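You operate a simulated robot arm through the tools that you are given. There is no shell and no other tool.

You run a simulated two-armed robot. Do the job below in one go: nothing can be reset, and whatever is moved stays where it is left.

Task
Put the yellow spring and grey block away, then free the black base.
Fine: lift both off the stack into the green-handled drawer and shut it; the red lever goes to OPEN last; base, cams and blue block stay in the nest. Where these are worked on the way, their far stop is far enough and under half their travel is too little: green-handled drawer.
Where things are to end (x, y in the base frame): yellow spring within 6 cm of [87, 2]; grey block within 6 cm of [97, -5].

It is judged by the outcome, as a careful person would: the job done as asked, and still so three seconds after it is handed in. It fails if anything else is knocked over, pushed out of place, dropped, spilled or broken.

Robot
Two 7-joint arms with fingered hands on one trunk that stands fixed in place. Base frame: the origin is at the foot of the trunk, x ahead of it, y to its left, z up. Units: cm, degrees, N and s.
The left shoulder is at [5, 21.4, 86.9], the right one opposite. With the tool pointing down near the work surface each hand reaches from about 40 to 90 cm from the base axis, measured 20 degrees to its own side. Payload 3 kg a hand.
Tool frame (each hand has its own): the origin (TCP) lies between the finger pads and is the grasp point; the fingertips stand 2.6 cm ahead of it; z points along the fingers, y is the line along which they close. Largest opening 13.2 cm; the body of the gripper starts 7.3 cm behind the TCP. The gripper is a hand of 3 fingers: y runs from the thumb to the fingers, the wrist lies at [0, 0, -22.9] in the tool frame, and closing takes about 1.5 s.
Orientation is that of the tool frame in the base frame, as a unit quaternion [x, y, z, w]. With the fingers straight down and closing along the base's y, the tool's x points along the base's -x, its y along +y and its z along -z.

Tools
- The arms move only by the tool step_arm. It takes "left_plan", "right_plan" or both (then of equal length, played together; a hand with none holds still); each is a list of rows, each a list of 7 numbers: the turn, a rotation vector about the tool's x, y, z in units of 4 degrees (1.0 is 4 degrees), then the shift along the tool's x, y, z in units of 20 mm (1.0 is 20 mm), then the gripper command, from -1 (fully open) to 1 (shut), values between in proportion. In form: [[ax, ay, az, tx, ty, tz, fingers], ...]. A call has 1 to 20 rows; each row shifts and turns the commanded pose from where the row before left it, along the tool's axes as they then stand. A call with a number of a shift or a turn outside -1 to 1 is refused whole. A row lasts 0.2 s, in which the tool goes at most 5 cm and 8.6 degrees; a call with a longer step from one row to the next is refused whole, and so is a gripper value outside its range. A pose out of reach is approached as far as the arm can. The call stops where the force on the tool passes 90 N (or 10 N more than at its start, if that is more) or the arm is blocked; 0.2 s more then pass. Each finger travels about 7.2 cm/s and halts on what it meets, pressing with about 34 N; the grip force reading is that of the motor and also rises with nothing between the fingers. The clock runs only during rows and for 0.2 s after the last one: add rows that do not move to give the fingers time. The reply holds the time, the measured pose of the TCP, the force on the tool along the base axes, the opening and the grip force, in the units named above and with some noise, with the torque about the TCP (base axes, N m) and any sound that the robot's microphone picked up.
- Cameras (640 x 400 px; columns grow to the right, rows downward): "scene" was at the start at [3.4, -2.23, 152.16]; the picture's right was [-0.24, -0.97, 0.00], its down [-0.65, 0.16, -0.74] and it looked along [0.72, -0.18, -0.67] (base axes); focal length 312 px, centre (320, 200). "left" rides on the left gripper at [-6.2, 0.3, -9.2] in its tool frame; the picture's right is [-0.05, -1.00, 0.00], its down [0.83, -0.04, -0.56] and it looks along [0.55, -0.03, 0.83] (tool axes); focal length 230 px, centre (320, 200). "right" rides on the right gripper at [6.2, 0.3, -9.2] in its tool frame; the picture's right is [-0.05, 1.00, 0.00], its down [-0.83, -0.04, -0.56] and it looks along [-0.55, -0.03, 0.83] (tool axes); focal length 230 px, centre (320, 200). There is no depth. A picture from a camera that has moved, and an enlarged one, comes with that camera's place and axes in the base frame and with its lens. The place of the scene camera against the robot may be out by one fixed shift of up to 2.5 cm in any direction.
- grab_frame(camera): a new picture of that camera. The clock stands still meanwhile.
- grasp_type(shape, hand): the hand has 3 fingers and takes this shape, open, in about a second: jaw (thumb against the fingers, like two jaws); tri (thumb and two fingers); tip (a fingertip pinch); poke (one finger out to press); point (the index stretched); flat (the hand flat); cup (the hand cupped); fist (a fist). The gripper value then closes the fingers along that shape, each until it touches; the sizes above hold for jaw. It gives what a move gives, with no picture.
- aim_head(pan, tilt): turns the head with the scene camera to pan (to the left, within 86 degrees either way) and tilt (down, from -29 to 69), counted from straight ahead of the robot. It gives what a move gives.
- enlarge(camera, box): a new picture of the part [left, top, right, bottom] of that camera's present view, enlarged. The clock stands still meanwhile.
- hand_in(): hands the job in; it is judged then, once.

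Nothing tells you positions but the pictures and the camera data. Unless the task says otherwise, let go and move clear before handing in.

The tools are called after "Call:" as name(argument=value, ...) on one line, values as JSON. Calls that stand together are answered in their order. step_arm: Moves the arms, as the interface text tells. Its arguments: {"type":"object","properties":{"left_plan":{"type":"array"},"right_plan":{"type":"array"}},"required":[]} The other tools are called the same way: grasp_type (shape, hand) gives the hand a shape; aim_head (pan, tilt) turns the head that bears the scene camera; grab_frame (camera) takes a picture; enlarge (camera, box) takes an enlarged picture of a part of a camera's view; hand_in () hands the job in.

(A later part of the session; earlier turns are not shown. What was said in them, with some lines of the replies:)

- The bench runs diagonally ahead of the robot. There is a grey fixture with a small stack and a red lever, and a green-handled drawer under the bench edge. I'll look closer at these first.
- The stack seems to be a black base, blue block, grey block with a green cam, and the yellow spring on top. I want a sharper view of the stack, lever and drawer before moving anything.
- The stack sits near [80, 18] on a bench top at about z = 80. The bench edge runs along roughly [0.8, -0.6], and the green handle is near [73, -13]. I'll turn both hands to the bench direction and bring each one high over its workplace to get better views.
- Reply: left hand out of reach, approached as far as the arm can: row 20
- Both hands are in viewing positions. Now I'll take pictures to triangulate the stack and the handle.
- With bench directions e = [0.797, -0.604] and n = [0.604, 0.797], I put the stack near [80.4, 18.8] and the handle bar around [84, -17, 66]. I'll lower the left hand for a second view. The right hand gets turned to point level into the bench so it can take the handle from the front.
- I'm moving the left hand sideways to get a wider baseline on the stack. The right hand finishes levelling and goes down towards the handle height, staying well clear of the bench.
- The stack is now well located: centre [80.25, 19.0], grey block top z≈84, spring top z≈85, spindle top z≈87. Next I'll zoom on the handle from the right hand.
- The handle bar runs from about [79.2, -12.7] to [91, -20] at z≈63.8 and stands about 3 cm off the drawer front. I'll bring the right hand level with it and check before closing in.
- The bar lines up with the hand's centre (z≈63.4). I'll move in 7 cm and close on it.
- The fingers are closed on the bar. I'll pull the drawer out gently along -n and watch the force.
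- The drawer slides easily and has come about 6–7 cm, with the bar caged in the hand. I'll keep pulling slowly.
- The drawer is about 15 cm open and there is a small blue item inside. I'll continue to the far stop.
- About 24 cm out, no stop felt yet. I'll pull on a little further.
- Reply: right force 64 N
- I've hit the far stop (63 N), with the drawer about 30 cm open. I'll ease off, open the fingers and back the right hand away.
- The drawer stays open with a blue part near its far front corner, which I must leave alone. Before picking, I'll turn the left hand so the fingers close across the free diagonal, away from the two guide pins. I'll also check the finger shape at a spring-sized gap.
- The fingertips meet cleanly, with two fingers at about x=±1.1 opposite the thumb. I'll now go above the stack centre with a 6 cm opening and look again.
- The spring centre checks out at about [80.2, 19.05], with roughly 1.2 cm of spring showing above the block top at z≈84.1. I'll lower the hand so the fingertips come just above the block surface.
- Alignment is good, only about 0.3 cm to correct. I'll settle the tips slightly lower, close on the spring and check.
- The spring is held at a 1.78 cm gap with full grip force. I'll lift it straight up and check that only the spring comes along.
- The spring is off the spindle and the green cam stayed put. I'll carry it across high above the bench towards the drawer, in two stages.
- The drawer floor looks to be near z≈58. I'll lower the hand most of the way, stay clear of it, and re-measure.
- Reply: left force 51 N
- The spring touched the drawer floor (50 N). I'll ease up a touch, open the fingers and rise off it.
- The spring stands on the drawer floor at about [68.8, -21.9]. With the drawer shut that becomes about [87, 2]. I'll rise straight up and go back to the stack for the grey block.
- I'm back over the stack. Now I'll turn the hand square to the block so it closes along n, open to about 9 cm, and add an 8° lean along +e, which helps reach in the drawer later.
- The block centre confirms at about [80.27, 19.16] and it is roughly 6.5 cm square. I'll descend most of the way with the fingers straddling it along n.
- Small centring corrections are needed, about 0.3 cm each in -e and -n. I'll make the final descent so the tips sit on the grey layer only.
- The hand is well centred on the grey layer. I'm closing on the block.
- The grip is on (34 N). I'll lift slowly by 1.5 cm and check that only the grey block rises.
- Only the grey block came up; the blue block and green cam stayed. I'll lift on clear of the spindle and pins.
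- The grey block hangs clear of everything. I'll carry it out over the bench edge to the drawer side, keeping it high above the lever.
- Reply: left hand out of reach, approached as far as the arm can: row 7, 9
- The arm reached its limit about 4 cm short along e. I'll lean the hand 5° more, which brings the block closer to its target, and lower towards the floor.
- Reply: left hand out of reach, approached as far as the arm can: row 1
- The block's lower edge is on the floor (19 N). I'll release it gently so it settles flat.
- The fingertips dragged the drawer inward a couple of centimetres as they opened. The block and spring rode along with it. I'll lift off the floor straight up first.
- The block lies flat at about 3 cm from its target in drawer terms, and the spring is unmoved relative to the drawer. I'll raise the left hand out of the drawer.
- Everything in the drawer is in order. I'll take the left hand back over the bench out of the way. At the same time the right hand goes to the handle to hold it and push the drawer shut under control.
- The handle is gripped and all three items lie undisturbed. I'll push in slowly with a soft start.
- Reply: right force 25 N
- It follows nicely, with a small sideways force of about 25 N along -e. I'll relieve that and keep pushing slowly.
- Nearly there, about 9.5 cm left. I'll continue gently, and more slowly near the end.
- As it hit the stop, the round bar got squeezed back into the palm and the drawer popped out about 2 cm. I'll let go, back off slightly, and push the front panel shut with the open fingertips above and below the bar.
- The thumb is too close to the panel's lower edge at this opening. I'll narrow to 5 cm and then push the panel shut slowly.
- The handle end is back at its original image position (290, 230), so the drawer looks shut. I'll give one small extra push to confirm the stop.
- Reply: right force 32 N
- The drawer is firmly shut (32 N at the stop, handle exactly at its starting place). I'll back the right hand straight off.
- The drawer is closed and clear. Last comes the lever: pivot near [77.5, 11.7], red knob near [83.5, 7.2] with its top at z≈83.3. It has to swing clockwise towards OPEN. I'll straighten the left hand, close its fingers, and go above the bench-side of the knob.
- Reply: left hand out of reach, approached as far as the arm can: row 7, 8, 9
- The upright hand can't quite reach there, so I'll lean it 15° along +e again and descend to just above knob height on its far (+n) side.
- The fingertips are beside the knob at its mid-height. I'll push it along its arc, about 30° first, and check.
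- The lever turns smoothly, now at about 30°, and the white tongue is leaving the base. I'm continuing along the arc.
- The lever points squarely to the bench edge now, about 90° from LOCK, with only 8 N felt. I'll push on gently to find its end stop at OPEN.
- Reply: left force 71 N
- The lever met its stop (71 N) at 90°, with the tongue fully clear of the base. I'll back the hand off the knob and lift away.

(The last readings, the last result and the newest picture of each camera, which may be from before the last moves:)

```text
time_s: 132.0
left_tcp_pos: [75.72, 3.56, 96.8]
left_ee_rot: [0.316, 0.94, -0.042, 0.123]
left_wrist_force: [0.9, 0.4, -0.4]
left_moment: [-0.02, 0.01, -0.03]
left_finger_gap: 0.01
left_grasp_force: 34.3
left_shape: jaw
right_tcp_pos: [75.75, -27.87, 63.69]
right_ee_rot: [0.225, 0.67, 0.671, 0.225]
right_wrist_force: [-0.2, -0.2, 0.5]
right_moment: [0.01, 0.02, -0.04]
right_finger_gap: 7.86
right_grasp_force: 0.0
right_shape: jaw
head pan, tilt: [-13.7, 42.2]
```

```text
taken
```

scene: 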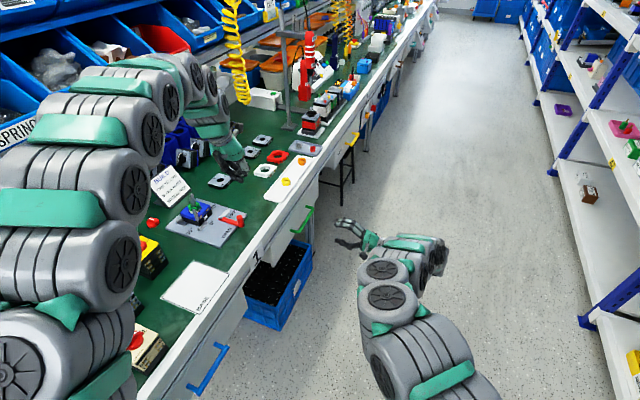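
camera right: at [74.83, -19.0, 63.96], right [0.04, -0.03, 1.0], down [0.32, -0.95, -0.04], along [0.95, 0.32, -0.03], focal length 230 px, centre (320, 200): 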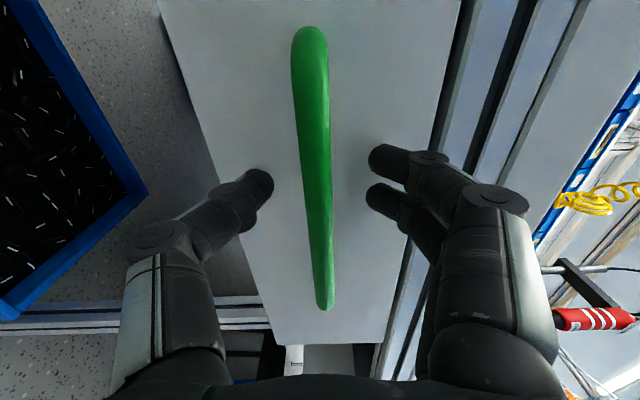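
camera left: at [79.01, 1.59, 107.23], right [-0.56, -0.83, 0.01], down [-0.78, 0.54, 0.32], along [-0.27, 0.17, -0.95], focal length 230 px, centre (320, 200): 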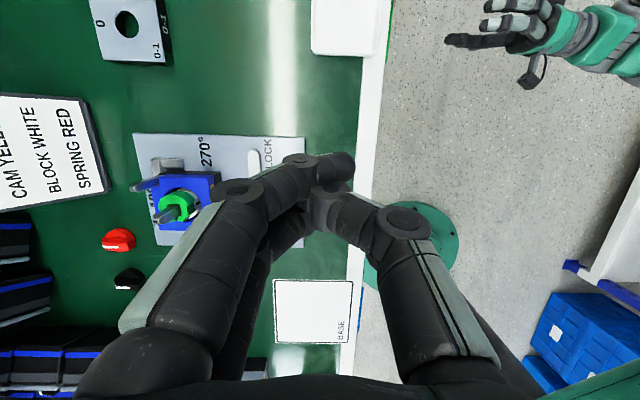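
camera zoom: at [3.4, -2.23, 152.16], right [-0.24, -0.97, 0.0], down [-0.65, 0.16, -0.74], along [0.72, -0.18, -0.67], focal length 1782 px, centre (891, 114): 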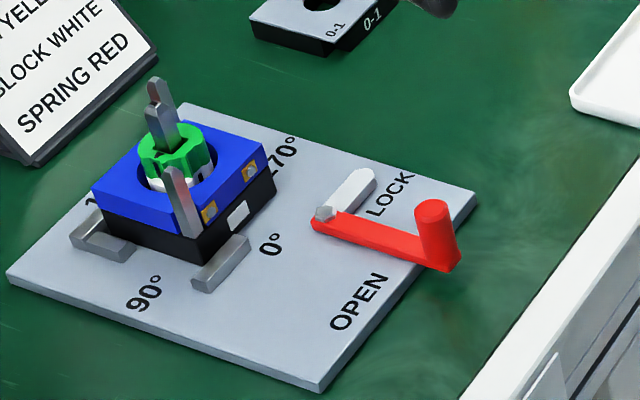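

The lever is at OPEN, the plate hasn't shifted, and the base, cam and blue block are still in the nest with the drawer shut. I'll move both hands well clear and take a last look.

Call:
step_arm(left_plan=[[0, 0, 0, 0.94, -0.6, -0.77, 0.6], [0, 0, 0, 0.94, -0.6, -0.77, 0.3], [0, 0, 0, 0.94, -0.6, -0.77, 0], [0, 0, 0, 0.94, -0.6, -0.77, 0], [0, 0, 0, 0.94, -0.6, -0.77, 0], [0, 0, 0, 0.94, -0.6, -0.77, 0], [0, 0, 0, 0.94, -0.6, -0.77, 0], [0, 0, 0, 0.94, -0.6, -0.77, 0], [0, 0, 0, 0, 0, 0, 0]], right_plan=[[0, 0, 0, 0, 0, -0.8, -0.2], [0, 0, 0, 0, 0, -0.8, -0.2], [0, 0, 0, 0, 0, -0.8, -0.2], [0, 0, 0, 0, 0, -0.8, -0.2], [0, 0, 0, 0, 0, -0.8, -0.2], [0, 0, 0, 0, 0, -0.8, -0.2], [0, 0, 0, 0, 0, 0, -0.2], [0, 0, 0, 0, 0, 0, -0.2], [0, 0, 0, 0, 0, 0, -0.2]])

Call:
grab_frame(camera="scene")

Call:
enlarge(camera="scene", box=[140, 160, 300, 260])

Call:
enlarge(camera="scene", box=[220, 180, 340, 280])

```text
time_s: 134.0
left_tcp_pos: [55.97, 6.53, 104.72]
left_ee_rot: [0.317, 0.939, -0.042, 0.124]
left_wrist_force: [-0.7, -0.3, -0.4]
left_moment: [0.03, -0.03, -0.03]
left_finger_gap: 6.56
left_grasp_force: 0.1
left_shape: jaw
right_tcp_pos: [70.1, -35.49, 63.54]
right_ee_rot: [0.225, 0.67, 0.67, 0.226]
right_wrist_force: [-0.5, 0.9, 0.2]
right_moment: [0.01, 0.02, 0.04]
right_finger_gap: 7.86
right_grasp_force: 0.0
right_shape: jaw
head pan, tilt: [-13.7, 42.2]
```

```text
taken
```

scene: 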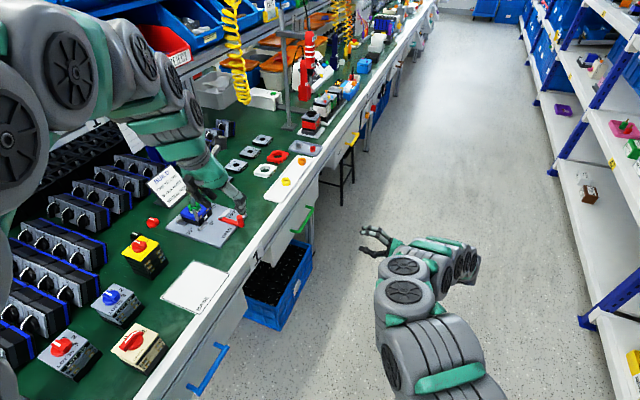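

```text
4.00 times, centred on (220, 210) of scene
camera zoom: at [3.4, -2.23, 152.16], right [-0.24, -0.97, 0.0], down [-0.65, 0.16, -0.74], along [0.72, -0.18, -0.67], focal length 1248 px, centre (720, 160)
```

zoom: 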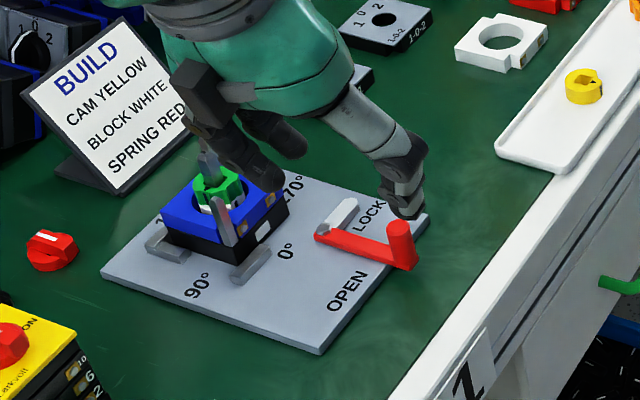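

```text
4.00 times, centred on (280, 230) of scene
camera zoom: at [3.4, -2.23, 152.16], right [-0.24, -0.97, 0.0], down [-0.65, 0.16, -0.74], along [0.72, -0.18, -0.67], focal length 1248 px, centre (480, 80)
```

zoom: 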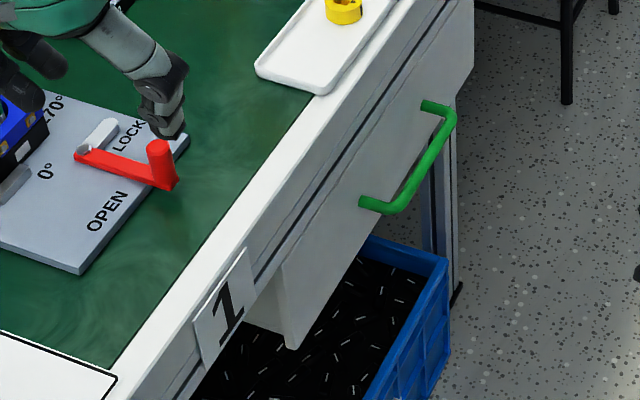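

The grey block and yellow spring are in the drawer, and the green handle sits exactly where it did at the start, so the drawer is shut. The lever rests at OPEN with its tongue clear. The base, cams and blue block are undisturbed in the nest, and both hands are clear, so I'm handing in.

Call:
hand_in()

```text
The job is handed in.
```

The job is handed in. The yellow spring and grey block are in the green-handled drawer, the drawer is shut, and the red lever was turned to OPEN last.

- **Positions:** By my estimate the spring is at about [87, 2] and the grey block at about [94, -4]. That puts the block about 3 cm from its target, inside the 6 cm allowance. I could not see inside the drawer after closing it, so both figures come from measurements taken while it was open.
- **Drawer:** I pulled it fully out to its stop. When I first pushed it closed, it sprang back about 2 cm before I shut it firmly. The parts could have slid slightly inside then. I did not reopen it to check, because the lever had to be the last step.
- **Lever:** It turned about 90° and came to a firm stop, with the tongue clear of the black base.
- **Everything else:** The base, the cams and the blue block are still in the nest, and the plate did not shift. When I placed the block, a blue part that was already in the drawer lay undisturbed. Both hands are clear.
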